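You operate a simulated robot arm through the tools that you are given. There is no shell and no other tool. Be economical: measure what you need, move in short steps, check, and stop when the job is done.

You run a simulated two-armed robot. Do the job below in one go: nothing can be reset, and whatever is moved stays where it is left.

JOB
Tip the grit off the screen frame, then slacken its mesh for storage.
Fine: grit into the catch pan; frame in the yellow outline; hold it still and ease the red screw by a quarter to three quarters of a turn; press the red button.

The check looks at the end state, three seconds after you hand in, the way a careful person would. Anything else that was tipped, shoved, dropped, spilled or broken makes it a failure.

ROBOT AND FRAMES
Two 6-joint arms with two-finger parallel grippers on one trunk, on a base that drives. Base frame: it is fixed to the floor where the robot stands at the start and does not move with it; the origin is under the middle of the robot, x ahead of it, y to its left, z up. Units: mm, degrees, N and s.
The left shoulder is at the start at [70, 166, 1432], the right one opposite. With the tool pointing down near the work surface each hand reaches from about 360 to 780 mm from the robot's upright axis, wherever it stands, measured 20 degrees to its own side. Places, roughly: yellow outline [400, -100, 800]; pull bar of the screen frame [500, -200, 800]; red button of the screen frame [400, 0, 800]; boss of the screen frame [400, -200, 800]; tile [750, -2000, 750]; hose end [750, -1000, 750]; dust cap [750, -1250, 1000]; grit drum [750, -2250, 750]; drum lid [750, -2250, 1000]; tile tray [750, -1750, 750]; spare deck [750, -2750, 750]; foam dauber [250, -1500, 750]; carton [750, -1500, 1250]; sealed jar [750, -1750, 1250]. Payload 3.91 kg a hand.
The tool frame of a hand sits at the grasp point between the pads (the TCP): z along the fingers, y along the line on which they close. The tips reach 30 mm beyond it. Largest opening 110 mm; finger width 20, thickness 10; the body of the gripper, 48 by 112 mm, starts 55 mm behind the TCP.
Orientation is that of the tool frame in the base frame, as [roll, pitch, yaw] about the fixed x, y, z axes, in that order (R = Rz(yaw) Ry(pitch) Rx(roll)). With the fingers straight down and closing along the base's y, the tool's x points along the base's -x, its y along +y and its z along -z.

CONTROLS
- The arms move only by the tool step_arm. It takes "left_deltas", "right_deltas" or both (then of equal length, played together; a hand with none holds still); each is a list of rows, each a list of 3 entries, a list of its own where there are three numbers: the gripper command, from -1 (fully open) to 1 (shut), values between in proportion, then the shift along the tool's x, y, z in mm, then the turn, a rotation vector about the tool's x, y, z in degrees. In form: [[jaw, [dx, dy, dz], [rx, ry, rz]], ...]. A call has 1 to 8 rows; each row shifts and turns the commanded pose from where the row before left it, along the tool's axes as they then stand. A row lasts 0.2 s, in which the tool goes at most 50 mm and 8.6 degrees; a call with a longer step from one row to the next is refused whole, and so is a gripper value outside its range. A pose out of reach is approached as far as the arm can. The call stops where the force on the tool passes 40 N (or 10 N more than at its start, if that is more) or the arm is blocked; 0.2 s more then pass. Each finger travels about 108 mm/s and halts on what it meets, pressing with about 44 N; the grip force reading is that of the motor and also rises with nothing between the fingers. The clock runs only during rows and for 0.2 s after the last one: add rows that do not move to give the fingers time. The reply holds the time, the measured pose of the TCP, the force on the tool along the base axes, the opening and the grip force, in the units named above and with some noise.
- Cameras (640 x 400 px; columns grow to the right, rows downward): "scene" is now at [128.3, 5.6, 1651.1]; the picture's right is [0.20, -0.98, -0.00], its down [-0.80, -0.16, -0.57] and it looks along [0.56, 0.11, -0.82] (base axes); focal length 251 px, centre (320, 200). "left" rides on the left gripper at [77, -7, -115] in its tool frame; the picture's right is [0.09, 1.00, 0.00], its down [-0.80, 0.07, -0.59] and it looks along [-0.59, 0.05, 0.80] (tool axes); focal length 270 px, centre (320, 200). "right" rides on the right gripper at [77, 7, -114] in its tool frame; the picture's right is [-0.09, 1.00, 0.00], its down [-0.80, -0.07, -0.59] and it looks along [-0.59, -0.05, 0.80] (tool axes); focal length 270 px, centre (320, 200). There is no depth. A picture from a camera that has moved, and an enlarged one, comes with that camera's place and axes in the base frame and with its lens. The place of the scene camera against the robot may be out by one fixed shift of up to 25 mm in any direction.
- camera(camera): a new picture of that camera. It takes no simulated time.
- raise_lower(by): slides the trunk up (or, below 0, down) by that many mm; the arms and the scene camera ride with it, the base frame stays. It gives what a move gives, with no picture.
- base_move(legs): drives the robot by 1 to 6 legs, each [ahead, left, turn to the left] in mm, mm and degrees, along the robot's own axes; the way and the turn of a leg run together, so that a leg with both is an arc; at most 1500 mm and 180 degrees a leg. The arms and the cameras ride along, it lands a little off, and it stops where it bumps. It gives what a move gives.
- pan_tilt(pan, tilt): turns the head with the scene camera to pan (to the left, within 86 degrees either way) and tilt (down, from -29 to 69), counted from straight ahead of the robot. It gives what a move gives.
- zoom(camera, box): a new picture of the part [left, top, right, bottom] of that camera's present view, enlarged. It takes no simulated time.
- hand_in(): hands the job in; it is judged then, once.

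Go step by step. Nothing tells you exact positions but the pictures and the camera data: compare them with the known pose of the tool, close in by small moves and look again before you grip or let go. The budget is 120 turns and 88 pictures, counting those below and the enlarged ones. Unless the task says otherwise, let go and move clear before handing in, and close with one line.

The tools are called as name(argument=value, ...) on one line, values as JSON. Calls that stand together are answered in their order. step_arm: Moves the arms, as the interface text tells. Its arguments: {"type":"object","properties":{"left_deltas":{"type":"array","items":{"type":"array"}},"right_deltas":{"type":"array","items":{"type":"array"}}},"required":[]} The other tools are called the same way: raise_lower (by) slides the trunk up or down; base_move (legs) drives the base; pan_tilt (pan, tilt) turns the head that bears the scene camera; camera (camera) takes a picture; zoom (camera, box) takes an enlarged picture of a part of a camera's view; hand_in () hands the job in.

At the start:

```text
clock: 0.0
left_position: [685.3, 95.4, 1071.1]
left_tcp_rot: [180.0, 0.0, 180.0]
left_contact_force: [0.1, -0.1, 1.1]
left_grip_width: 110.0
left_finger_force: 0.2
right_position: [509.2, -350.2, 999.8]
right_tcp_rot: [-180.0, 0.0, 180.0]
right_contact_force: [-0.7, 0.3, 0.3]
right_grip_width: 110.0
right_finger_force: 0.1
trunk travel left (down, up): [-927.0, 13.0]
robot x, y, heading: [-0.1, -0.5, -0.1]
head pan, tilt: [11.3, 55.0]
```

scene: 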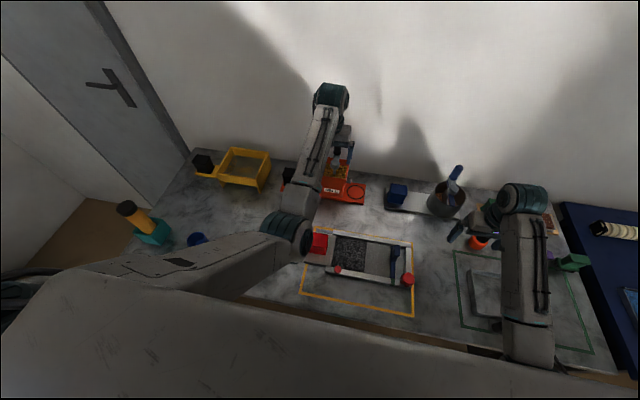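
right: 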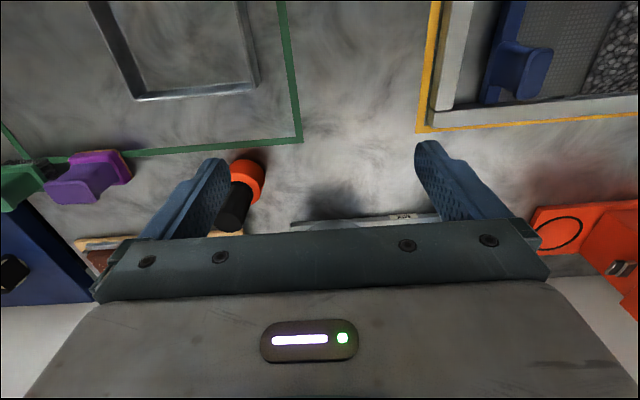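
left: 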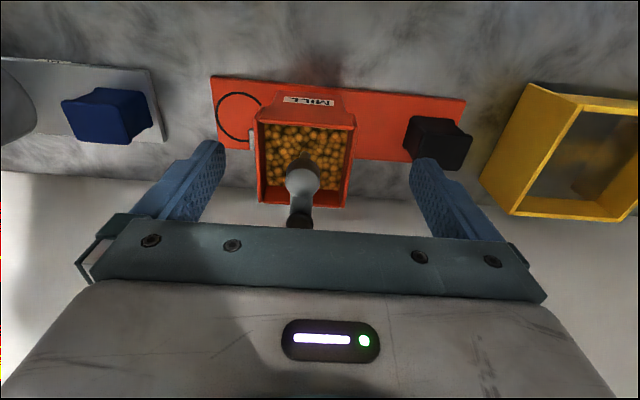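

I see the screen frame with grit inside the yellow outline, and a tray in a green outline to its right. I'll enlarge the views to see the details.

zoom(camera="scene", box=[280, 200, 440, 330])

zoom(camera="scene", box=[400, 150, 640, 370])

```text
3.08 times, centred on (360, 265) of scene
camera zoom: at [128.3, 5.6, 1651.1], right [0.2, -0.98, 0.0], down [-0.8, -0.16, -0.57], along [0.56, 0.11, -0.82], focal length 772 px, centre (197, 0)
```

zoom: 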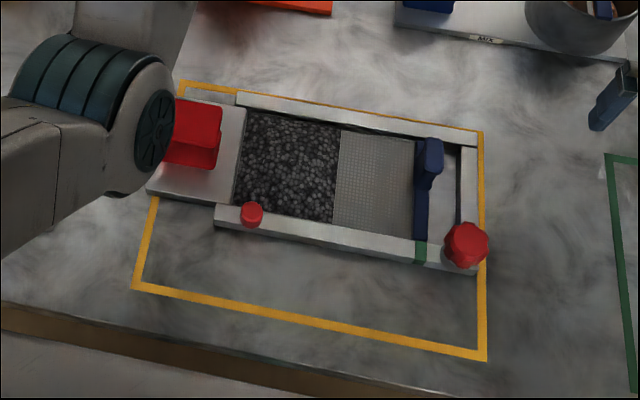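

```text
1.82 times, centred on (520, 260) of scene
camera zoom: at [128.3, 5.6, 1651.1], right [0.2, -0.98, 0.0], down [-0.8, -0.16, -0.57], along [0.56, 0.11, -0.82], focal length 456 px, centre (-44, 91)
```

zoom: 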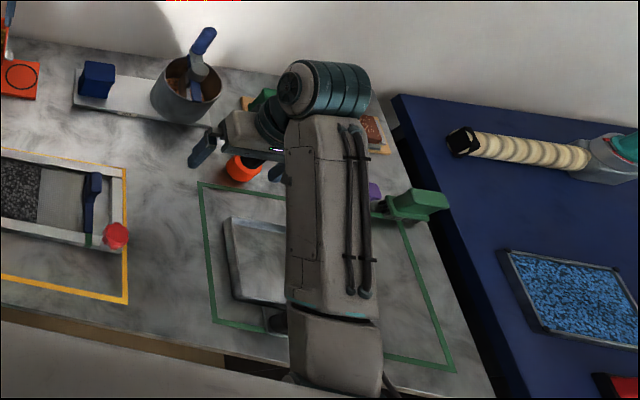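

I need a clearer view of the frame and tray. I'll shift the left arm outward and the right arm up and outward while high, then look.

step_arm(left_deltas=[[-1, [0, 45, -15], [0, 0, 0]], [-1, [0, 45, -15], [0, 0, 0]], [-1, [0, 45, 0], [0, 0, 0]], [-1, [0, 45, 0], [0, 0, 0]], [-1, [0, 45, 0], [0, 0, 0]]], right_deltas=[[-1, [0, 0, -45], [0, 0, 0]], [-1, [0, 0, -45], [0, 0, 0]], [-1, [30, 30, -20], [0, 0, 0]], [-1, [30, 30, 0], [0, 0, 0]], [-1, [0, 45, 0], [0, 0, 0]]])

camera(camera="scene")

camera(camera="right")

```text
clock: 1.2
left_position: [699.3, 323.6, 1086.5]
left_tcp_rot: [-179.7, -0.2, 179.9]
left_contact_force: [1.0, 0.2, -0.3]
left_grip_width: 110.1
left_finger_force: 0.0
left hand out of reach, approached as far as the arm can: row 2, 3
right_position: [442.9, -320.0, 990.0]
right_tcp_rot: [-179.9, 0.3, 179.8]
right_contact_force: [0.5, -0.2, -0.6]
right_grip_width: 110.1
right_finger_force: 0.1
right hand out of reach, approached as far as the arm can: row 1, 2, 3, 4, 5
trunk travel left (down, up): [-927.0, 13.0]
robot x, y, heading: [2.0, -2.5, 0.3]
head pan, tilt: [11.3, 55.0]
```

```text
82 pictures are left
camera scene: at [130.1, 12.0, 1651.0], right [0.19, -0.98, 0.0], down [-0.8, -0.16, -0.57], along [0.56, 0.11, -0.82], focal length 251 px, centre (320, 200)
```

scene: 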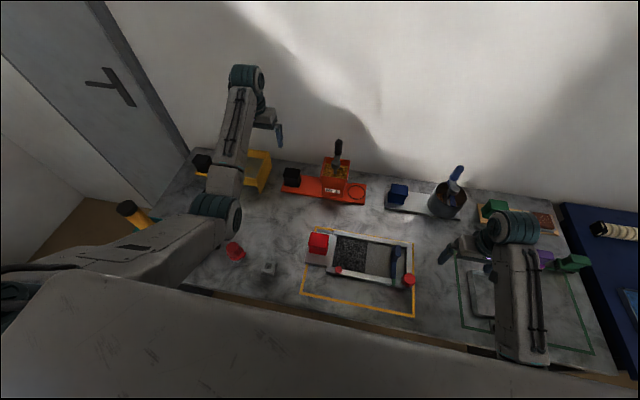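

```text
81 pictures are left
camera right: at [364.6, -311.6, 1103.2], right [0.09, 1.0, 0.0], down [0.8, -0.07, 0.6], along [0.6, -0.05, -0.8], focal length 270 px, centre (320, 200)
```

right: 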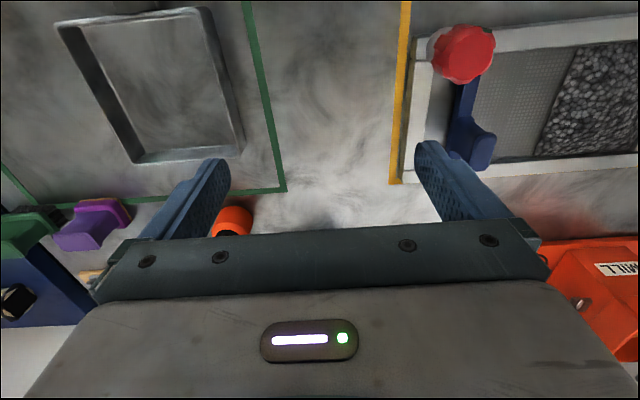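

The frame lies about x 410–545, y −235..110, with a red block handle at its left end; the empty tray in the green outline is at about (450, −460). I'll move the right wrist camera over the frame to look closely.

step_arm(right_deltas=[[-1, [5, 45, 0], [0, 0, 0]], [-1, [5, 45, 0], [0, 0, 0]], [-1, [0, 45, 0], [0, 0, 0]], [-1, [0, 45, 0], [0, 0, 0]], [-1, [0, 45, 0], [0, 0, 0]]])

camera(camera="right")

zoom(camera="scene", box=[420, 180, 640, 370])

```text
clock: 2.5
left_position: [699.3, 318.4, 1088.1]
left_tcp_rot: [180.0, 0.0, -180.0]
left_contact_force: [-0.1, -0.8, 0.0]
left_grip_width: 110.3
left_finger_force: 0.0
right_position: [439.5, -195.8, 950.5]
right_tcp_rot: [-170.9, 0.0, 179.9]
right_contact_force: [0.4, 0.4, -0.7]
right_grip_width: 109.7
right_finger_force: 0.1
right hand out of reach, approached as far as the arm can: row 1, 2, 5
trunk travel left (down, up): [-927.0, 13.0]
robot x, y, heading: [2.2, 3.0, 0.1]
head pan, tilt: [11.3, 55.0]
stopped in row 5 (right hand): the arm was blocked; the commanded pose is now the measured one
```

```text
80 pictures are left
camera right: at [362.7, -169.7, 1061.4], right [0.09, 0.98, -0.16], down [0.8, 0.02, 0.6], along [0.59, -0.18, -0.79], focal length 270 px, centre (320, 200)
```

right: 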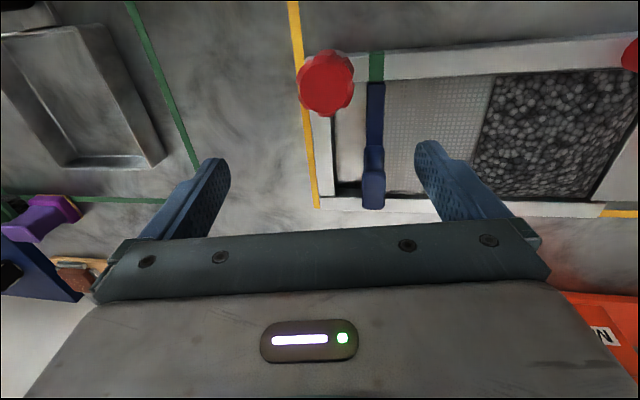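

```text
2.11 times, centred on (530, 275) of scene
camera zoom: at [129.3, 4.3, 1651.1], right [0.19, -0.98, 0.0], down [-0.8, -0.16, -0.57], along [0.56, 0.11, -0.82], focal length 528 px, centre (-122, 42)
```

zoom: 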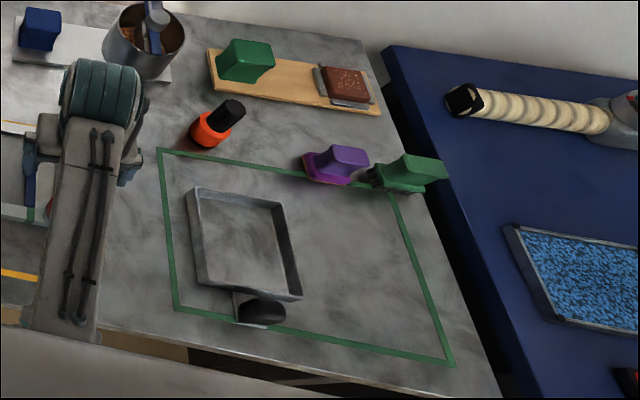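

The right arm hit its inner limit, so I'll bring it back outward and level it. Then I'll bring the left hand toward the red handle to look at it.

step_arm(left_deltas=[[-1, [45, 0, 20], [0, 0, 0]], [-1, [45, -10, 20], [0, 0, 0]], [-1, [45, -20, 20], [0, 0, 0]], [-1, [40, -30, 20], [0, 0, 0]], [-1, [30, -35, 20], [0, 0, 0]], [-1, [0, -35, 0], [0, 0, 0]]], right_deltas=[[-1, [0, -40, 0], [4.5, 0, 0]], [-1, [0, -45, 0], [4.6, 0, 0]], [-1, [-10, -45, 0], [0, 0, 0]], [-1, [-20, -40, 0], [0, 0, 0]], [-1, [-20, -40, 0], [0, 0, 0]], [-1, [0, 0, 0], [0, 0, 0]]])

camera(camera="left")

camera(camera="scene")

```text
refused: row 2 steps farther than a row can; nothing moved
```

```text
78 pictures are left
camera left: at [621.4, 311.2, 1202.8], right [-0.09, 1.0, 0.0], down [0.8, 0.07, 0.59], along [0.59, 0.05, -0.8], focal length 270 px, centre (320, 200)
```

left: 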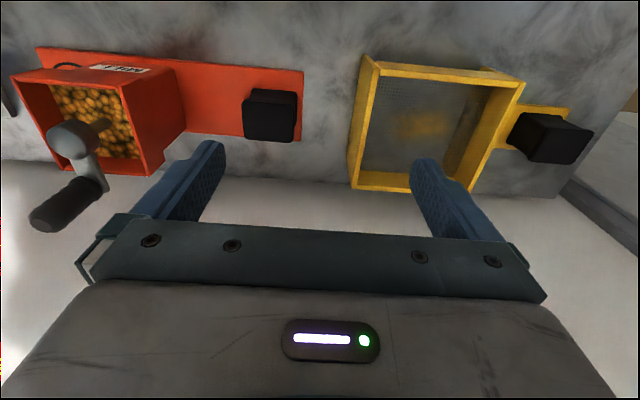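

```text
77 pictures are left
camera scene: at [129.3, 4.3, 1651.1], right [0.19, -0.98, 0.0], down [-0.8, -0.16, -0.57], along [0.56, 0.11, -0.82], focal length 251 px, centre (320, 200)
```

scene: 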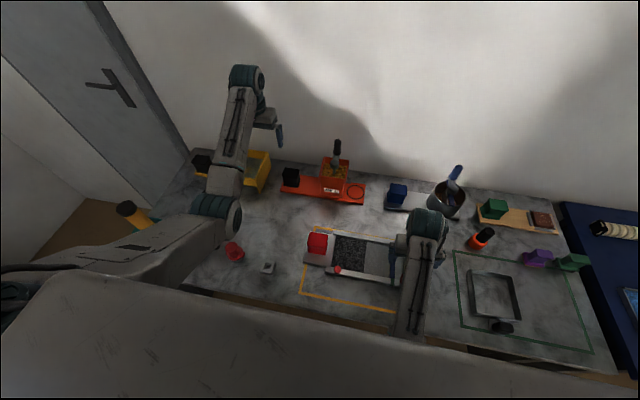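

That call was refused for step size, so I'll repeat it with shorter rows.

step_arm(left_deltas=[[-1, [40, 0, 15], [0, 0, 0]], [-1, [40, -10, 15], [0, 0, 0]], [-1, [40, -20, 15], [0, 0, 0]], [-1, [35, -25, 15], [0, 0, 0]], [-1, [30, -30, 15], [0, 0, 0]], [-1, [25, -30, 15], [0, 0, 0]]], right_deltas=[[-1, [0, -40, 0], [4.5, 0, 0]], [-1, [0, -45, 0], [4.6, 0, 0]], [-1, [-10, -45, 0], [0, 0, 0]], [-1, [-20, -40, 0], [0, 0, 0]], [-1, [-20, -40, 0], [0, 0, 0]], [-1, [0, 0, 0], [0, 0, 0]]])

camera(camera="left")

zoom(camera="scene", box=[280, 200, 440, 330])

```text
clock: 3.9
left_position: [503.4, 206.5, 970.4]
left_tcp_rot: [179.9, 0.1, 180.0]
left_contact_force: [-0.3, 0.6, 1.3]
left_grip_width: 110.2
left_finger_force: 0.0
left hand out of reach, approached as far as the arm can: row 1, 2, 3, 4
right_position: [487.3, -396.6, 1003.7]
right_tcp_rot: [-161.9, 0.1, 179.9]
right_contact_force: [-0.2, -0.2, -0.3]
right_grip_width: 110.0
right_finger_force: 0.0
right hand out of reach, approached as far as the arm can: row 4
trunk travel left (down, up): [-927.0, 13.0]
robot x, y, heading: [0.5, -0.6, 0.2]
head pan, tilt: [11.3, 55.0]
```

```text
76 pictures are left
camera left: at [426.5, 199.1, 1084.1], right [-0.09, 1.0, 0.0], down [0.8, 0.07, 0.6], along [0.59, 0.05, -0.8], focal length 270 px, centre (320, 200)
```

left: 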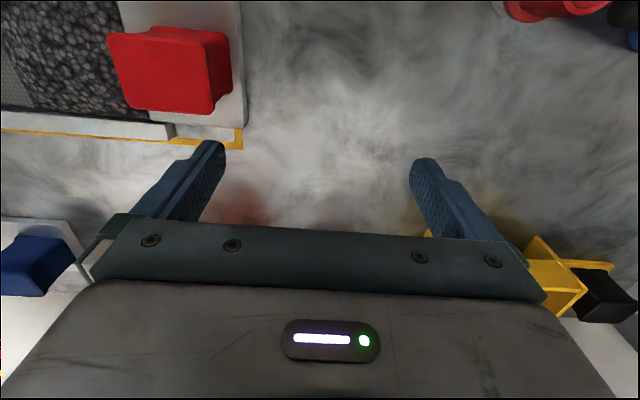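

```text
3.08 times, centred on (360, 265) of scene
camera zoom: at [126.2, 4.1, 1651.4], right [0.19, -0.98, 0.0], down [-0.8, -0.16, -0.57], along [0.56, 0.11, -0.82], focal length 772 px, centre (197, 0)
```

zoom: 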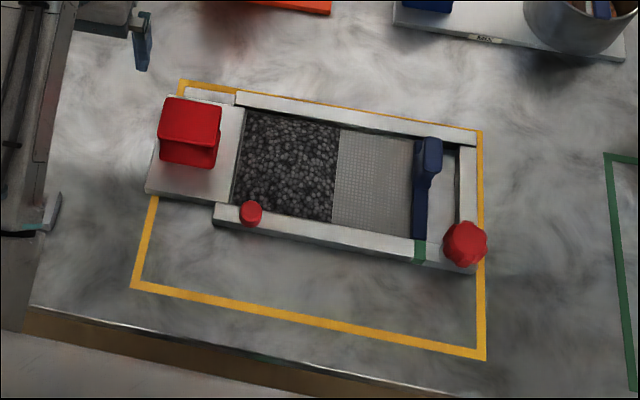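

The red handle is in view, a block of roughly 60–70 mm. I'll enlarge it and correct the right hand's roll.

step_arm(right_deltas=[[-1, [0, 0, 0], [-6, 0, 0]], [-1, [0, 0, 0], [-6, 0, 0]], [-1, [0, 0, 0], [-6, 0, 0]]], left_deltas=[[-1, [15, -20, 0], [0, 0, 0]], [-1, [15, -20, 0], [0, 0, 0]], [-1, [10, -20, 0], [0, 0, 0]]])

zoom(camera="left", box=[0, 0, 320, 200])

zoom(camera="scene", box=[295, 220, 375, 270])

```text
clock: 4.7
left_position: [471.3, 167.5, 973.0]
left_tcp_rot: [177.8, 0.7, -179.8]
left_contact_force: [0.4, 1.4, 0.0]
left_grip_width: 110.1
left_finger_force: 0.1
right_position: [489.1, -395.1, 1002.9]
right_tcp_rot: [180.0, 0.0, 180.0]
right_contact_force: [0.2, 0.2, -0.3]
right_grip_width: 109.9
right_finger_force: 0.2
trunk travel left (down, up): [-927.0, 13.0]
robot x, y, heading: [0.1, 2.1, 0.0]
head pan, tilt: [11.3, 55.0]
```

```text
2.00 times, centred on (160, 100) of left
camera zoom: at [393.6, 155.6, 1085.1], right [-0.09, 1.0, 0.04], down [0.79, 0.05, 0.61], along [0.6, 0.09, -0.79], focal length 541 px, centre (640, 400)
```

zoom: 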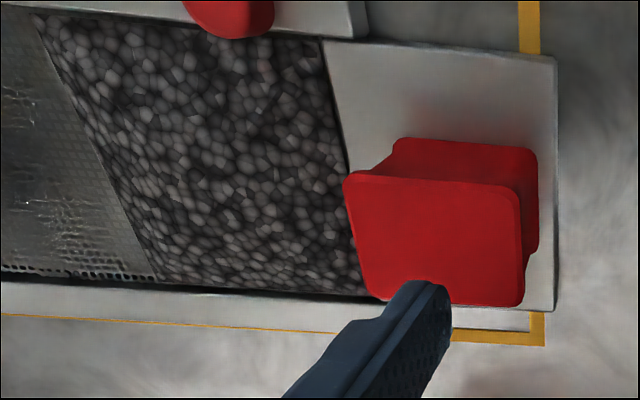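

```text
8.00 times, centred on (335, 245) of scene
camera zoom: at [128.4, 5.5, 1651.1], right [0.2, -0.98, 0.0], down [-0.8, -0.16, -0.57], along [0.56, 0.11, -0.82], focal length 2008 px, centre (200, -160)
```

zoom: 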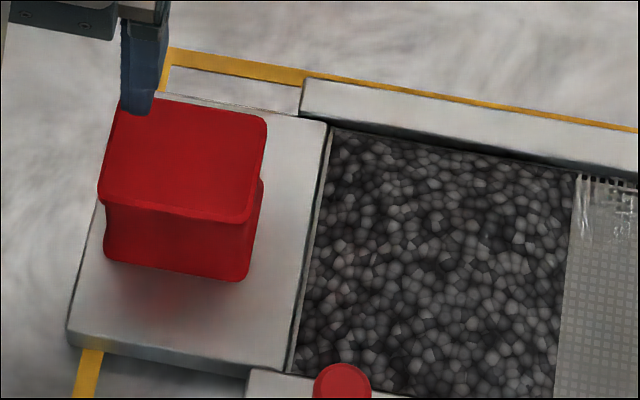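

The handle is a spool-shaped block, top centre about (474, 95, 889), 63 mm along y and 50 mm along x. I'll line the left hand up above it, fingers closing along y, and look before lowering.

step_arm(left_deltas=[[-1, [0, -25, 10], [2.2, 0, 0]], [-1, [0, -25, 10], [0, 0, 0]], [-1, [-3, -23, 15], [0, 0, 0]], [-1, [0, 0, 0], [0, 0, 0]]])

camera(camera="left")

zoom(camera="scene", box=[270, 200, 430, 300])

```text
clock: 5.4
left_position: [475.4, 175.1, 932.5]
left_tcp_rot: [173.2, 0.8, -179.4]
left_contact_force: [-0.1, 0.5, 0.2]
left_grip_width: 109.8
left_finger_force: 0.0
left hand out of reach, approached as far as the arm can: row 3
right_position: [489.9, -394.2, 1003.3]
right_tcp_rot: [-179.9, -0.1, 179.9]
right_contact_force: [0.2, -1.3, 0.7]
right_grip_width: 109.7
right_finger_force: 0.0
trunk travel left (down, up): [-927.0, 13.0]
robot x, y, heading: [-0.8, 1.3, -0.1]
head pan, tilt: [11.3, 55.0]
stopped in row 3 (left hand): the arm was blocked; the commanded pose is now the measured one
```

```text
72 pictures are left
camera left: at [398.0, 154.2, 1044.5], right [-0.1, 0.99, 0.12], down [0.79, 0.01, 0.61], along [0.6, 0.15, -0.78], focal length 270 px, centre (320, 200)
```

left: 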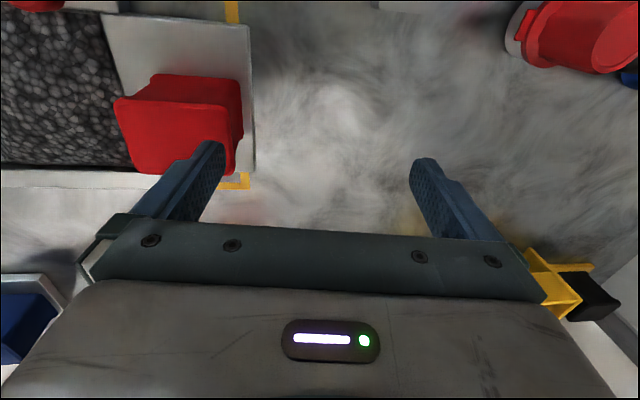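

```text
4.00 times, centred on (350, 250) of scene
camera zoom: at [129.0, 6.3, 1651.1], right [0.19, -0.98, 0.0], down [-0.8, -0.16, -0.57], along [0.56, 0.11, -0.82], focal length 1004 px, centre (200, 0)
```

zoom: 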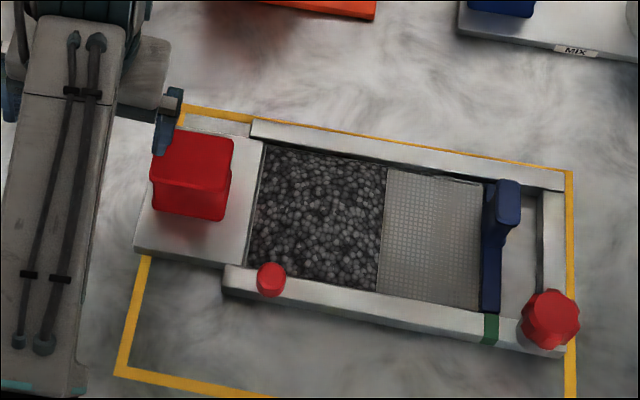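

The left arm hits its inner limit here, so the robot should stand further right and back. I'll raise the hand, then drive.

step_arm(left_deltas=[[-1, [0, 10, -30], [3.4, 0, 0]], [-1, [0, 10, -30], [3.4, 0, 0]], [-1, [0, 0, 0], [0, 0, 0]]])

base_move(legs=[[-50, 0, 0], [0, -170, 0]])

```text
clock: 6.2
left_position: [477.6, 185.4, 986.0]
left_tcp_rot: [-179.8, 1.0, -179.4]
left_contact_force: [-0.2, 0.2, -0.8]
left_grip_width: 110.1
left_finger_force: 0.2
left hand out of reach, approached as far as the arm can: row 2
right_position: [489.6, -394.9, 1003.7]
right_tcp_rot: [179.9, 0.0, 179.9]
right_contact_force: [-0.5, -0.1, 0.5]
right_grip_width: 109.9
right_finger_force: 0.1
trunk travel left (down, up): [-927.0, 13.0]
robot x, y, heading: [3.9, 0.6, 0.2]
head pan, tilt: [11.3, 55.0]
```

```text
clock: 8.2
left_position: [425.7, 18.4, 983.7]
left_tcp_rot: [-179.7, 0.9, -179.5]
left_contact_force: [0.0, 1.4, 0.1]
left_grip_width: 110.2
left_finger_force: 0.0
right_position: [438.6, -562.0, 1003.6]
right_tcp_rot: [-179.8, 0.0, 179.8]
right_contact_force: [1.2, -0.4, -0.2]
right_grip_width: 109.9
right_finger_force: 0.1
trunk travel left (down, up): [-927.0, 13.0]
robot x, y, heading: [-49.6, -168.1, 0.0]
head pan, tilt: [11.3, 55.0]
```

Now I'll move the left hand to above the handle at (474, 95), then lower toward z 935 and look.

step_arm(left_deltas=[[-1, [-24, 38, 0], [0, 0, 0]], [-1, [-24, 38, 0], [0, 0, 0]], [-1, [0, 0, 25], [0, 0, 0]], [-1, [0, 0, 24], [0, 0, 0]], [-1, [0, 0, 0], [0, 0, 0]]])

camera(camera="left")

zoom(camera="scene", box=[180, 180, 380, 320])

```text
clock: 9.4
left_position: [476.4, 96.8, 934.4]
left_tcp_rot: [-179.8, 1.0, -179.6]
left_contact_force: [1.2, 0.6, 0.4]
left_grip_width: 110.1
left_finger_force: 0.0
right_position: [439.7, -561.1, 1003.5]
right_tcp_rot: [-180.0, -0.1, 179.9]
right_contact_force: [0.8, 0.0, -0.8]
right_grip_width: 110.0
right_finger_force: 0.1
trunk travel left (down, up): [-927.0, 13.0]
robot x, y, heading: [-51.9, -166.9, -0.4]
head pan, tilt: [11.3, 55.0]
```

```text
70 pictures are left
camera left: at [396.6, 87.8, 1047.6], right [-0.1, 1.0, -0.01], down [0.79, 0.08, 0.61], along [0.61, 0.05, -0.79], focal length 270 px, centre (320, 200)
```

left: 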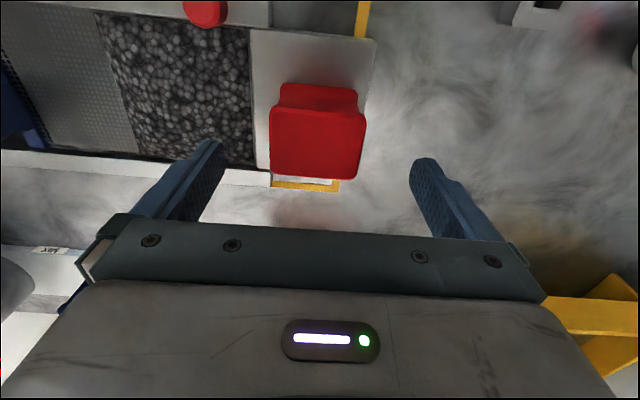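

```text
2.86 times, centred on (280, 250) of scene
camera zoom: at [78.9, -160.0, 1651.1], right [0.19, -0.98, 0.0], down [-0.8, -0.16, -0.57], along [0.56, 0.11, -0.82], focal length 717 px, centre (434, 57)
```

zoom: 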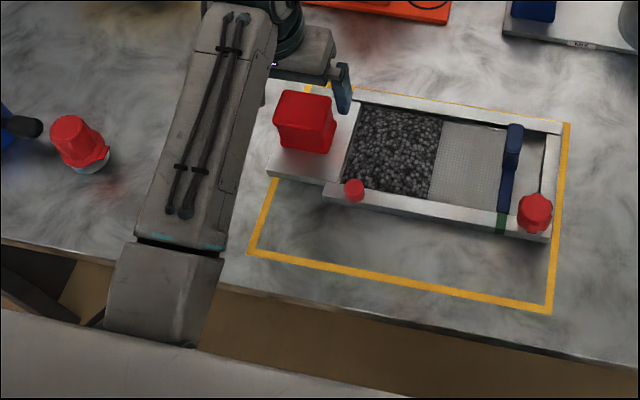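

The handle sits centred between the fingers. I'll lower over it to about z 868.

step_arm(left_deltas=[[-1, [2, -3, 25], [0, 0, 0]], [-1, [0, 0, 22], [0, 0, 0]], [-1, [0, 0, 15], [0, 0, 0]], [-1, [0, 0, 5], [0, 0, 0]], [-1, [0, 0, 0], [0, 0, 0]]])

camera(camera="left")

zoom(camera="scene", box=[230, 180, 310, 240])

```text
clock: 10.6
left_position: [473.8, 90.9, 868.4]
left_tcp_rot: [-179.7, 1.0, -179.5]
left_contact_force: [0.2, -0.4, 0.9]
left_grip_width: 110.3
left_finger_force: 0.1
right_position: [438.6, -563.8, 1002.7]
right_tcp_rot: [-179.8, 0.0, 179.7]
right_contact_force: [1.4, 0.0, 0.2]
right_grip_width: 110.1
right_finger_force: 0.1
trunk travel left (down, up): [-927.0, 13.0]
robot x, y, heading: [-51.1, -167.0, 0.2]
head pan, tilt: [11.3, 55.0]
```

```text
68 pictures are left
camera left: at [395.5, 83.5, 981.5], right [-0.1, 1.0, 0.0], down [0.79, 0.08, 0.61], along [0.61, 0.06, -0.79], focal length 270 px, centre (320, 200)
```

left: 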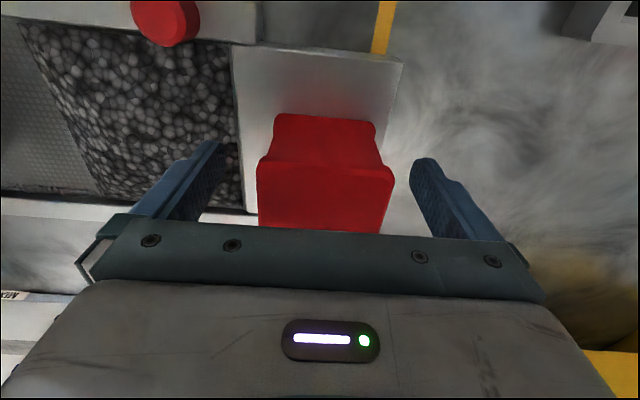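

```text
6.67 times, centred on (270, 210) of scene
camera zoom: at [78.3, -162.0, 1651.1], right [0.19, -0.98, 0.0], down [-0.8, -0.16, -0.57], along [0.56, 0.11, -0.82], focal length 1673 px, centre (653, 133)
```

zoom: 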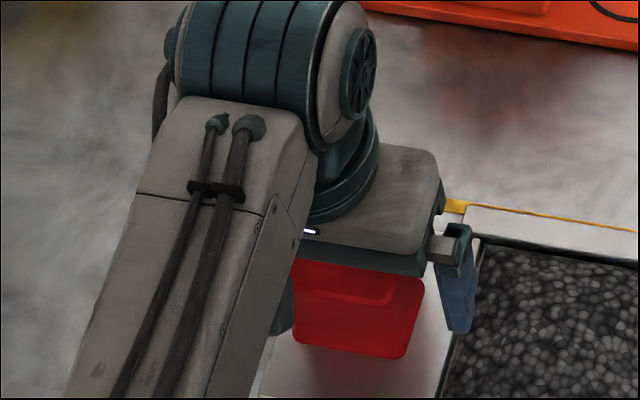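

Aligned. I'll go about 10 mm lower to grip the waist, then close.

step_arm(left_deltas=[[-1, [0, 3, 5], [0, -1, 0]], [-1, [0, 0, 4], [0, 0, 0]], [0, [0, 0, 0], [0, 0, 0]], [0.5, [0, 0, 0], [0, 0, 0]], [1, [0, 0, 0], [0, 0, 0]], [1, [0, 0, 0], [0, 0, 0]]])

camera(camera="left")

```text
clock: 12.0
left_position: [474.4, 93.2, 859.0]
left_tcp_rot: [-179.8, 2.0, -179.6]
left_contact_force: [0.3, -0.3, 0.4]
left_grip_width: 63.8
left_finger_force: 44.0
right_position: [439.4, -565.5, 1003.6]
right_tcp_rot: [-179.9, 0.0, 179.8]
right_contact_force: [0.1, 0.0, -0.2]
right_grip_width: 109.9
right_finger_force: 0.0
trunk travel left (down, up): [-927.0, 13.0]
robot x, y, heading: [-48.7, -168.8, -0.0]
head pan, tilt: [11.3, 55.0]
```

```text
66 pictures are left
camera left: at [393.3, 86.3, 971.7], right [-0.1, 1.0, -0.01], down [0.78, 0.08, 0.62], along [0.62, 0.06, -0.78], focal length 270 px, centre (320, 200)
```

left: 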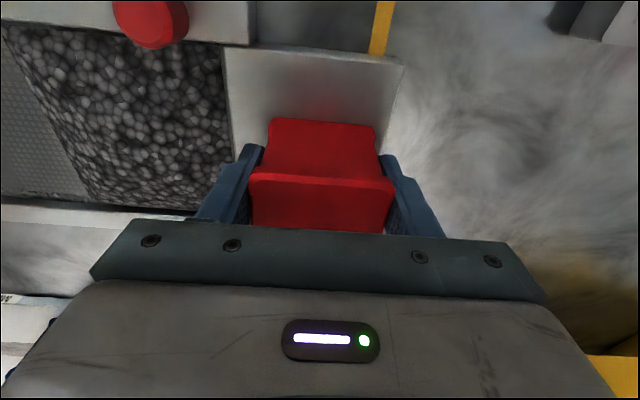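

Gripped at 63.8 mm. I'll lift a little and check weight and level.

step_arm(left_deltas=[[1, [0, 0, -8], [0, 0, 0]], [1, [0, 0, -12], [0, 0, 0]], [1, [0, 0, -20], [0, 0, 0]], [1, [0, 0, 0], [0, 0, 0]]])

zoom(camera="scene", box=[220, 180, 420, 305])

```text
clock: 13.0
left_position: [472.1, 94.0, 901.0]
left_tcp_rot: [-179.9, 1.9, -179.6]
left_contact_force: [-0.3, -0.4, -3.2]
left_grip_width: 63.5
left_finger_force: 43.7
right_position: [438.4, -562.8, 1003.1]
right_tcp_rot: [-179.9, -0.1, 179.8]
right_contact_force: [0.2, 0.7, -0.3]
right_grip_width: 110.0
right_finger_force: 0.0
trunk travel left (down, up): [-927.0, 13.0]
robot x, y, heading: [-49.1, -166.9, -0.1]
head pan, tilt: [11.3, 55.0]
```

```text
3.20 times, centred on (320, 242) of scene
camera zoom: at [78.9, -162.2, 1651.1], right [0.19, -0.98, 0.0], down [-0.8, -0.16, -0.57], along [0.56, 0.11, -0.82], focal length 803 px, centre (320, 64)
```

zoom: 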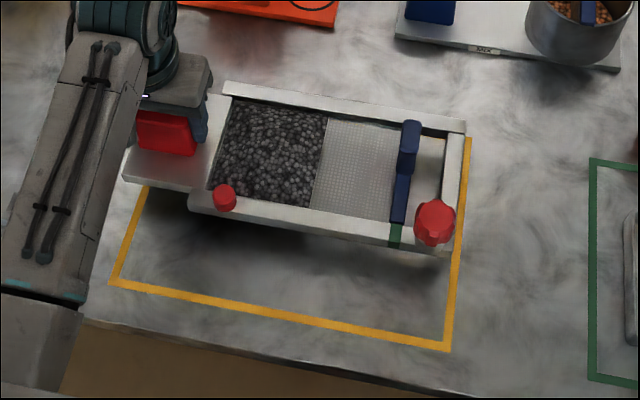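

Light (about 0.35 kg) and level. I'll lift higher and look right before driving that way.

step_arm(left_deltas=[[1, [0, 0, -30], [0, 0, 0]], [1, [0, 0, -30], [0, 0, 0]], [1, [0, 0, -20], [0, 0, 0]], [1, [0, 0, 0], [0, 0, 0]]])

pan_tilt(pan=-40, tilt=50)

camera(camera="scene")

```text
clock: 14.0
left_position: [471.5, 94.7, 980.3]
left_tcp_rot: [-179.9, 2.0, -179.5]
left_contact_force: [0.9, 1.1, -3.0]
left_grip_width: 63.5
left_finger_force: 43.6
right_position: [438.6, -564.2, 1002.9]
right_tcp_rot: [-179.9, 0.0, 180.0]
right_contact_force: [0.7, 0.8, -0.1]
right_grip_width: 109.9
right_finger_force: 0.1
trunk travel left (down, up): [-927.0, 13.0]
robot x, y, heading: [-50.4, -164.6, -0.3]
head pan, tilt: [11.3, 55.0]
```

```text
clock: 15.2
left_position: [470.9, 95.0, 979.4]
left_tcp_rot: [-179.7, 2.0, -179.6]
left_contact_force: [-0.4, -0.4, -2.9]
left_grip_width: 63.8
left_finger_force: 43.9
right_position: [439.4, -563.6, 1003.5]
right_tcp_rot: [-180.0, -0.2, 179.7]
right_contact_force: [-0.2, 0.4, 0.0]
right_grip_width: 109.8
right_finger_force: 0.0
trunk travel left (down, up): [-927.0, 13.0]
robot x, y, heading: [-51.1, -168.2, -0.0]
head pan, tilt: [-40.0, 50.0]
```

```text
64 pictures are left
camera scene: at [66.9, -225.7, 1657.6], right [-0.64, -0.77, 0.0], down [-0.59, 0.49, -0.64], along [0.49, -0.41, -0.77], focal length 251 px, centre (320, 200)
```

scene: 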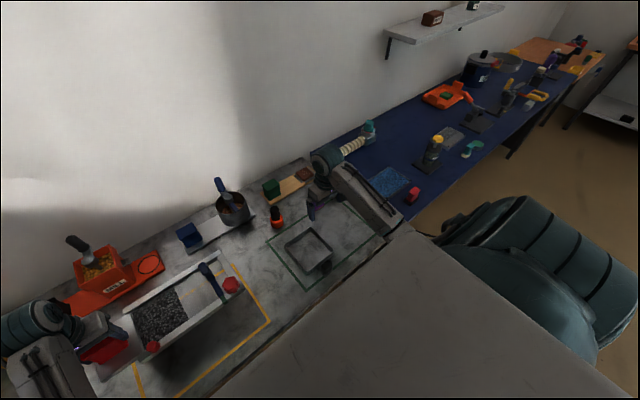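

The floor along the table is clear and the frame is held high. I'll drive right so the grit comes over the pan.

base_move(legs=[[0, -460, 0]])

pan_tilt(pan=10, tilt=58)

camera(camera="scene")

```text
clock: 17.9
left_position: [469.3, -363.9, 980.6]
left_tcp_rot: [-179.8, 2.0, -179.5]
left_contact_force: [0.9, -0.1, -3.2]
left_grip_width: 63.7
left_finger_force: 44.4
right_position: [438.3, -1022.8, 1003.7]
right_tcp_rot: [-180.0, 0.0, 179.9]
right_contact_force: [-0.5, -0.6, -0.3]
right_grip_width: 109.9
right_finger_force: 0.0
trunk travel left (down, up): [-927.0, 13.0]
robot x, y, heading: [-49.7, -628.6, -0.0]
head pan, tilt: [-40.0, 50.0]
```

```text
clock: 19.1
left_position: [471.0, -365.1, 980.2]
left_tcp_rot: [-179.9, 2.0, -179.4]
left_contact_force: [0.0, -0.2, -2.9]
left_grip_width: 63.6
left_finger_force: 44.4
right_position: [438.6, -1022.8, 1002.5]
right_tcp_rot: [-179.9, 0.0, 179.9]
right_contact_force: [-0.8, 0.8, -1.9]
right_grip_width: 110.0
right_finger_force: 0.2
trunk travel left (down, up): [-927.0, 13.0]
robot x, y, heading: [-51.3, -632.2, -0.1]
head pan, tilt: [10.0, 58.0]
```

```text
63 pictures are left
camera scene: at [75.0, -624.3, 1647.4], right [0.17, -0.99, 0.0], down [-0.84, -0.15, -0.53], along [0.52, 0.09, -0.85], focal length 251 px, centre (320, 200)
```

scene: 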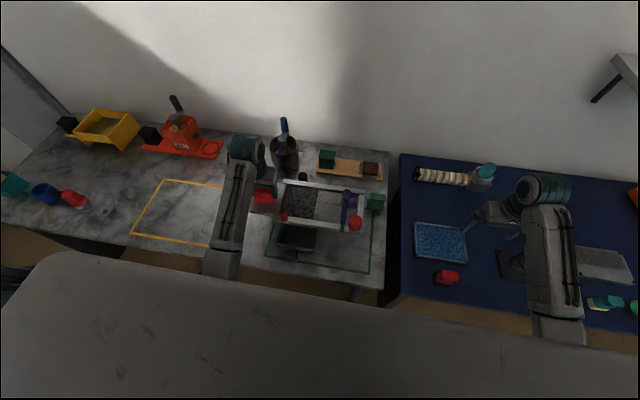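

The frame is over the pan. To give the arm room to tilt, I'll back the base 150 mm while putting the hand forward again in steps.

base_move(legs=[[-75, -5, 0]])

step_arm(left_deltas=[[1, [-30, 0, 0], [0, 0, 0]], [1, [-30, 0, 0], [0, 0, 0]], [1, [-15, 0, 0], [0, 0, 0]]])

base_move(legs=[[-75, 0, 0]])

step_arm(left_deltas=[[1, [-30, 0, 0], [0, 0, 0]], [1, [-30, 0, 0], [0, 0, 0]], [1, [0, 0, 0], [0, 0, 0]]])

zoom(camera="scene", box=[220, 120, 420, 260])

```text
clock: 20.1
left_position: [401.0, -370.5, 977.1]
left_tcp_rot: [-179.9, 1.7, -179.4]
left_contact_force: [1.3, 1.3, -4.8]
left_grip_width: 63.8
left_finger_force: 44.2
right_position: [369.1, -1028.1, 999.9]
right_tcp_rot: [180.0, -0.3, 179.9]
right_contact_force: [0.3, -0.4, -0.3]
right_grip_width: 110.3
right_finger_force: 0.0
trunk travel left (down, up): [-927.0, 13.0]
robot x, y, heading: [-125.7, -632.9, -0.2]
head pan, tilt: [10.0, 58.0]
```

```text
clock: 20.9
left_position: [469.5, -369.9, 982.2]
left_tcp_rot: [-179.9, 2.2, -179.4]
left_contact_force: [-0.1, -0.6, -3.8]
left_grip_width: 63.6
left_finger_force: 44.4
right_position: [362.6, -1027.6, 1004.6]
right_tcp_rot: [179.9, 0.1, 179.8]
right_contact_force: [-0.5, 0.8, 1.2]
right_grip_width: 109.8
right_finger_force: 0.0
trunk travel left (down, up): [-927.0, 13.0]
robot x, y, heading: [-122.4, -636.9, -0.1]
head pan, tilt: [10.0, 58.0]
```

```text
clock: 22.0
left_position: [403.7, -369.5, 979.8]
left_tcp_rot: [-179.9, 1.7, -179.4]
left_contact_force: [0.4, -1.0, -3.7]
left_grip_width: 63.8
left_finger_force: 44.5
right_position: [298.2, -1027.0, 999.5]
right_tcp_rot: [179.9, -0.4, 179.9]
right_contact_force: [0.3, -0.3, -1.0]
right_grip_width: 110.0
right_finger_force: 0.0
trunk travel left (down, up): [-927.0, 13.0]
robot x, y, heading: [-198.8, -633.3, 0.1]
head pan, tilt: [10.0, 58.0]
```

```text
clock: 22.8
left_position: [456.5, -368.9, 986.8]
left_tcp_rot: [-180.0, 2.2, -179.5]
left_contact_force: [-0.4, -0.4, -3.1]
left_grip_width: 63.6
left_finger_force: 43.5
right_position: [289.1, -1027.8, 1005.2]
right_tcp_rot: [180.0, 0.2, 179.9]
right_contact_force: [-0.3, -0.6, -0.7]
right_grip_width: 109.8
right_finger_force: 0.1
trunk travel left (down, up): [-927.0, 13.0]
robot x, y, heading: [-197.0, -633.6, 0.1]
head pan, tilt: [10.0, 58.0]
```

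```text
2.86 times, centred on (320, 190) of scene
camera zoom: at [-76.3, -629.0, 1647.7], right [0.17, -0.99, 0.0], down [-0.83, -0.15, -0.53], along [0.52, 0.09, -0.85], focal length 717 px, centre (320, 229)
```

zoom: 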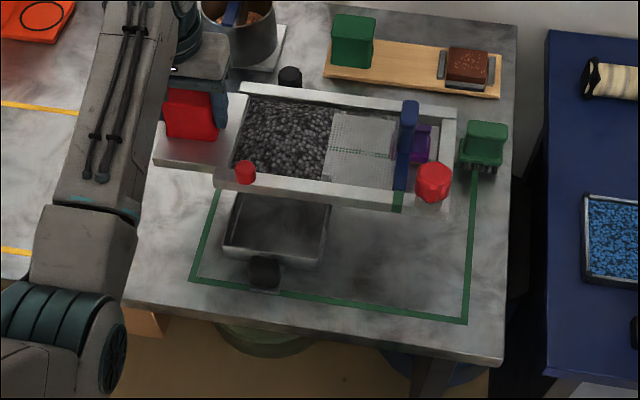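

Grit centre is over the pan centre. I'll lower to about z 945, then begin tilting toward the robot to about 26° and look.

step_arm(left_deltas=[[1, [0, 0, 21], [0, 0, 0]], [1, [0, 0, 21], [0, 0, 0]], [1, [0, 0, 0], [0, -6, 0]], [1, [0, 0, 0], [0, -6, 0]], [1, [0, 0, 0], [0, -6, 0]], [1, [0, 0, 0], [0, -6, 0]], [1, [0, 0, 0], [0, 0, 0]]])

zoom(camera="scene", box=[220, 120, 420, 260])

```text
clock: 24.4
left_position: [459.7, -369.5, 941.9]
left_tcp_rot: [-179.9, 26.0, -179.4]
left_contact_force: [-0.9, -1.0, -3.2]
left_grip_width: 63.9
left_finger_force: 43.7
right_position: [292.1, -1026.9, 1002.7]
right_tcp_rot: [180.0, 0.1, 179.8]
right_contact_force: [-0.2, -1.4, 0.4]
right_grip_width: 110.0
right_finger_force: 0.0
trunk travel left (down, up): [-927.0, 13.0]
robot x, y, heading: [-199.6, -633.9, 0.0]
head pan, tilt: [10.0, 58.0]
```

```text
2.86 times, centred on (320, 190) of scene
camera zoom: at [-71.5, -629.4, 1647.3], right [0.17, -0.99, 0.0], down [-0.84, -0.15, -0.53], along [0.52, 0.09, -0.85], focal length 717 px, centre (320, 229)
```

zoom: 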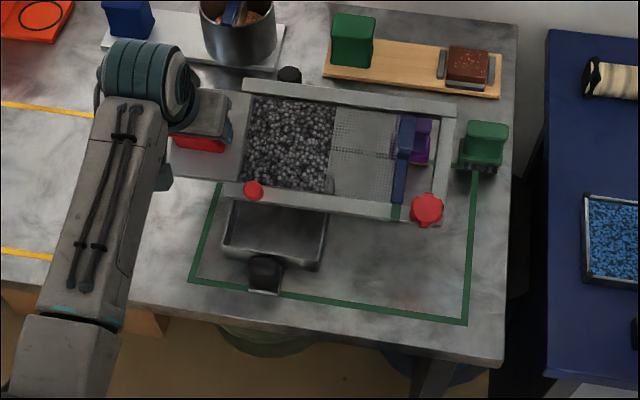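

Grit is beginning to loosen inside the frame. I'll tilt on to about 44° with a small lean so it doesn't wander to the right, then look.

step_arm(left_deltas=[[1, [0, 0, 0], [2, -4, 0]], [1, [0, 0, 0], [2, -4, 0]], [1, [0, 0, 0], [0, -5, 0]], [1, [0, 0, 0], [0, -5, 0]], [1, [0, 0, 0], [0, 0, 0]]])

zoom(camera="scene", box=[220, 120, 420, 260])

```text
clock: 25.6
left_position: [460.6, -368.6, 943.0]
left_tcp_rot: [-175.0, 44.0, -178.0]
left_contact_force: [-0.3, -0.3, -3.1]
left_grip_width: 63.9
left_finger_force: 43.8
right_position: [291.1, -1028.0, 1002.3]
right_tcp_rot: [-180.0, 0.0, 179.9]
right_contact_force: [0.5, 0.5, 0.2]
right_grip_width: 109.9
right_finger_force: 0.0
trunk travel left (down, up): [-927.0, 13.0]
robot x, y, heading: [-198.7, -633.2, -0.4]
head pan, tilt: [10.0, 58.0]
```

```text
2.86 times, centred on (320, 190) of scene
camera zoom: at [-71.9, -629.2, 1647.3], right [0.17, -0.99, 0.0], down [-0.84, -0.15, -0.53], along [0.52, 0.09, -0.85], focal length 717 px, centre (320, 229)
```

zoom: 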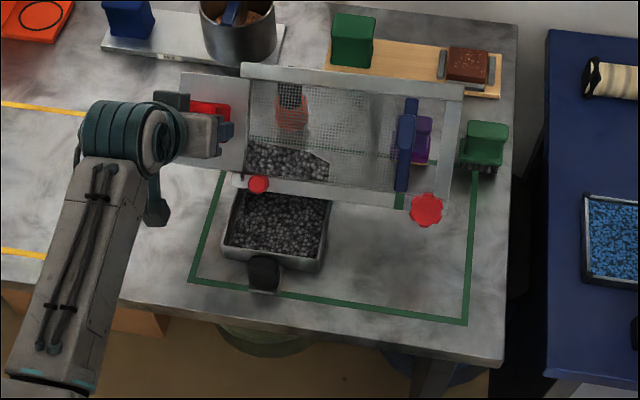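

Most of it landed squarely in the pan. I'll tilt further to about 74°, drawing back slightly so the lip stays over the pan.

step_arm(left_deltas=[[1, [5, 0, -5], [0, -5, 0]], [1, [5, 0, -6], [0, -5, 0]], [1, [4, 0, -6], [0, -5, 0]], [1, [4, 0, -7], [0, -5, 0]], [1, [3, 0, -7], [0, -5, 0]], [1, [2, 0, -5], [0, -5, 0]], [1, [0, 0, 0], [0, 0, 0]], [1, [0, 0, 0], [0, 0, 0]]])

zoom(camera="scene", box=[220, 120, 420, 260])

```text
clock: 27.4
left_position: [417.0, -367.3, 943.0]
left_tcp_rot: [-167.1, 73.7, -169.1]
left_contact_force: [0.3, -0.3, -2.8]
left_grip_width: 63.6
left_finger_force: 43.5
right_position: [291.8, -1027.4, 1003.2]
right_tcp_rot: [-179.9, 0.0, 179.9]
right_contact_force: [-0.9, -0.2, 0.5]
right_grip_width: 110.2
right_finger_force: 0.0
trunk travel left (down, up): [-927.0, 13.0]
robot x, y, heading: [-198.5, -634.6, -0.2]
head pan, tilt: [10.0, 58.0]
```

```text
2.86 times, centred on (320, 190) of scene
camera zoom: at [-72.3, -629.3, 1647.4], right [0.17, -0.99, 0.0], down [-0.84, -0.15, -0.53], along [0.52, 0.09, -0.85], focal length 717 px, centre (320, 229)
```

zoom: 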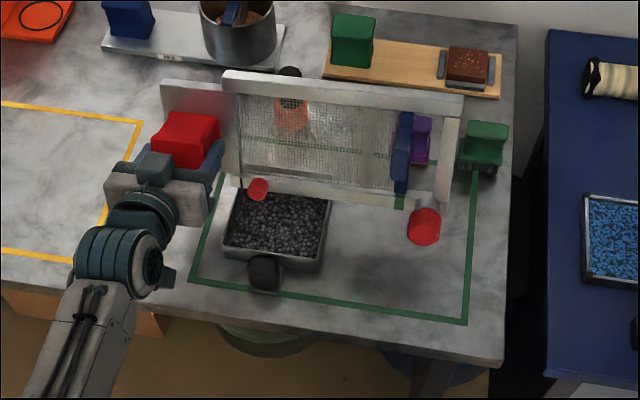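

The mesh looks empty and the grit lies in the pan. I'll lift a little and level the frame again.

step_arm(left_deltas=[[1, [-29, 0, -8], [0, 0, 0]], [1, [0, 0, 0], [0, 7, 0]], [1, [0, 0, 0], [0, 7, 0]], [1, [0, 0, 0], [0, 7, 0]], [1, [0, 0, 0], [0, 7, 0]], [1, [0, 0, 0], [0, 7, 0]], [1, [0, 0, 0], [-4, 7, 0]], [1, [0, 0, 0], [0, 7, 0]]])

step_arm(left_deltas=[[1, [0, 0, -5], [0, 7, 0]], [1, [0, 0, -5], [0, 7, 0]], [1, [0, 0, 0], [0, 7, 0]], [1, [0, 0, 0], [0, 0, 0]]])

camera(camera="scene")

zoom(camera="scene", box=[220, 120, 420, 260])

```text
clock: 29.2
left_position: [418.8, -366.1, 974.4]
left_tcp_rot: [-179.7, 24.8, -179.0]
left_contact_force: [0.2, -0.9, -3.4]
left_grip_width: 63.6
left_finger_force: 44.1
right_position: [291.5, -1027.5, 1001.8]
right_tcp_rot: [-179.9, 0.0, 180.0]
right_contact_force: [0.0, 0.1, -0.2]
right_grip_width: 110.0
right_finger_force: 0.0
trunk travel left (down, up): [-927.0, 13.0]
robot x, y, heading: [-199.9, -637.2, -0.0]
head pan, tilt: [10.0, 58.0]
```

```text
clock: 30.2
left_position: [413.3, -366.4, 983.7]
left_tcp_rot: [-179.7, 3.9, -179.1]
left_contact_force: [0.5, -0.1, -3.0]
left_grip_width: 63.7
left_finger_force: 44.0
right_position: [289.6, -1028.0, 1003.4]
right_tcp_rot: [180.0, -0.1, 179.9]
right_contact_force: [-0.4, 0.3, 0.1]
right_grip_width: 109.8
right_finger_force: 0.1
trunk travel left (down, up): [-927.0, 13.0]
robot x, y, heading: [-199.0, -634.2, -0.1]
head pan, tilt: [10.0, 58.0]
```

```text
58 pictures are left
camera scene: at [-72.8, -629.4, 1647.4], right [0.17, -0.99, 0.0], down [-0.84, -0.15, -0.53], along [0.52, 0.09, -0.85], focal length 251 px, centre (320, 200)
```

scene: 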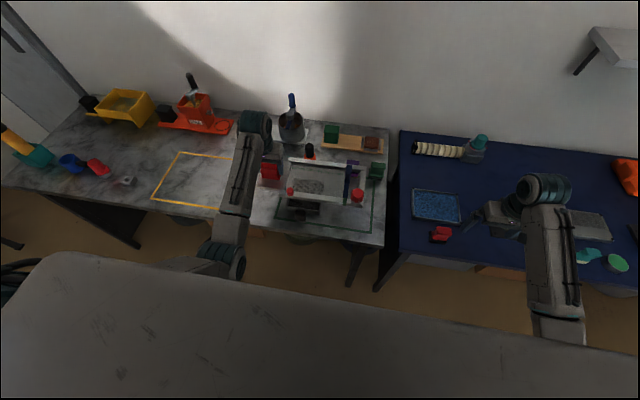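

```text
2.86 times, centred on (320, 190) of scene
camera zoom: at [-72.8, -629.4, 1647.4], right [0.17, -0.99, 0.0], down [-0.84, -0.15, -0.53], along [0.52, 0.09, -0.85], focal length 717 px, centre (320, 229)
```

zoom: 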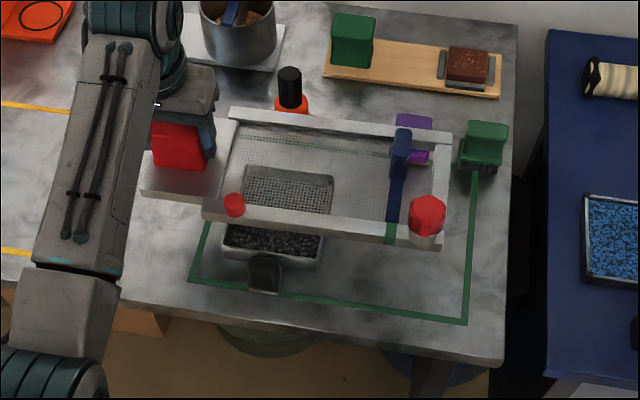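

The frame is clean and grit is in the pan. For later both hands need to work ahead of the shoulders, so I'll drive left staying backed off, keeping the frame high.

base_move(legs=[[0, 555, 0]])

step_arm(left_deltas=[[1, [-5, -30, 0], [0, 1, 0]], [1, [-10, -30, 0], [0, 1, 0]], [1, [-10, -30, 0], [0, 0, 0]], [1, [-10, -17, 0], [0, 0, 0]], [1, [-8, 0, 0], [0, 0, 0]], [1, [0, 0, 0], [0, 0, 0]]])

camera(camera="scene")

camera(camera="left")

```text
clock: 33.4
left_position: [416.7, 182.4, 984.1]
left_tcp_rot: [-179.7, 4.0, -179.3]
left_contact_force: [-0.1, -0.1, -2.3]
left_grip_width: 63.3
left_finger_force: 43.8
right_position: [292.5, -479.5, 1003.7]
right_tcp_rot: [-180.0, 0.0, 179.6]
right_contact_force: [0.4, 0.0, 0.0]
right_grip_width: 110.1
right_finger_force: 0.1
trunk travel left (down, up): [-927.0, 13.0]
robot x, y, heading: [-198.3, -77.7, -0.7]
head pan, tilt: [10.0, 58.0]
```

```text
clock: 34.8
left_position: [461.6, 75.2, 986.1]
left_tcp_rot: [-179.6, 2.0, -179.5]
left_contact_force: [-0.2, -0.8, -3.7]
left_grip_width: 63.4
left_finger_force: 43.6
right_position: [292.9, -478.4, 1003.1]
right_tcp_rot: [-179.9, 0.0, 179.6]
right_contact_force: [-0.2, -0.9, 0.9]
right_grip_width: 110.2
right_finger_force: 0.1
trunk travel left (down, up): [-927.0, 13.0]
robot x, y, heading: [-197.7, -82.6, -0.2]
head pan, tilt: [10.0, 58.0]
```

```text
56 pictures are left
camera scene: at [-70.6, -77.8, 1647.4], right [0.17, -0.99, 0.0], down [-0.84, -0.14, -0.53], along [0.52, 0.09, -0.85], focal length 251 px, centre (320, 200)
```

scene: 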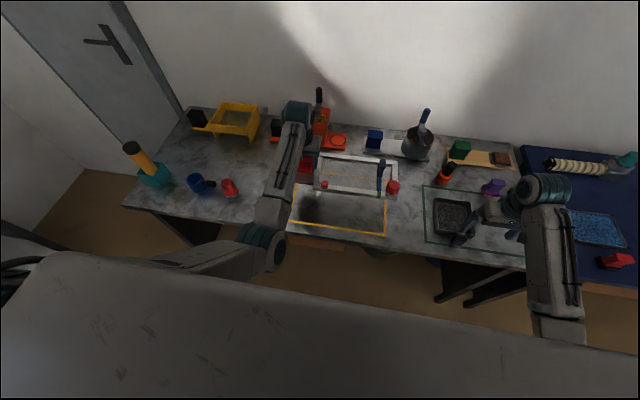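

```text
55 pictures are left
camera left: at [380.6, 69.3, 1097.2], right [-0.1, 1.0, -0.01], down [0.78, 0.08, 0.62], along [0.62, 0.05, -0.78], focal length 270 px, centre (320, 200)
```

left: 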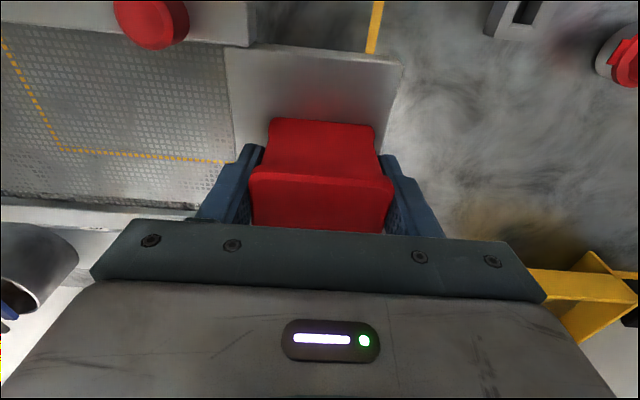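

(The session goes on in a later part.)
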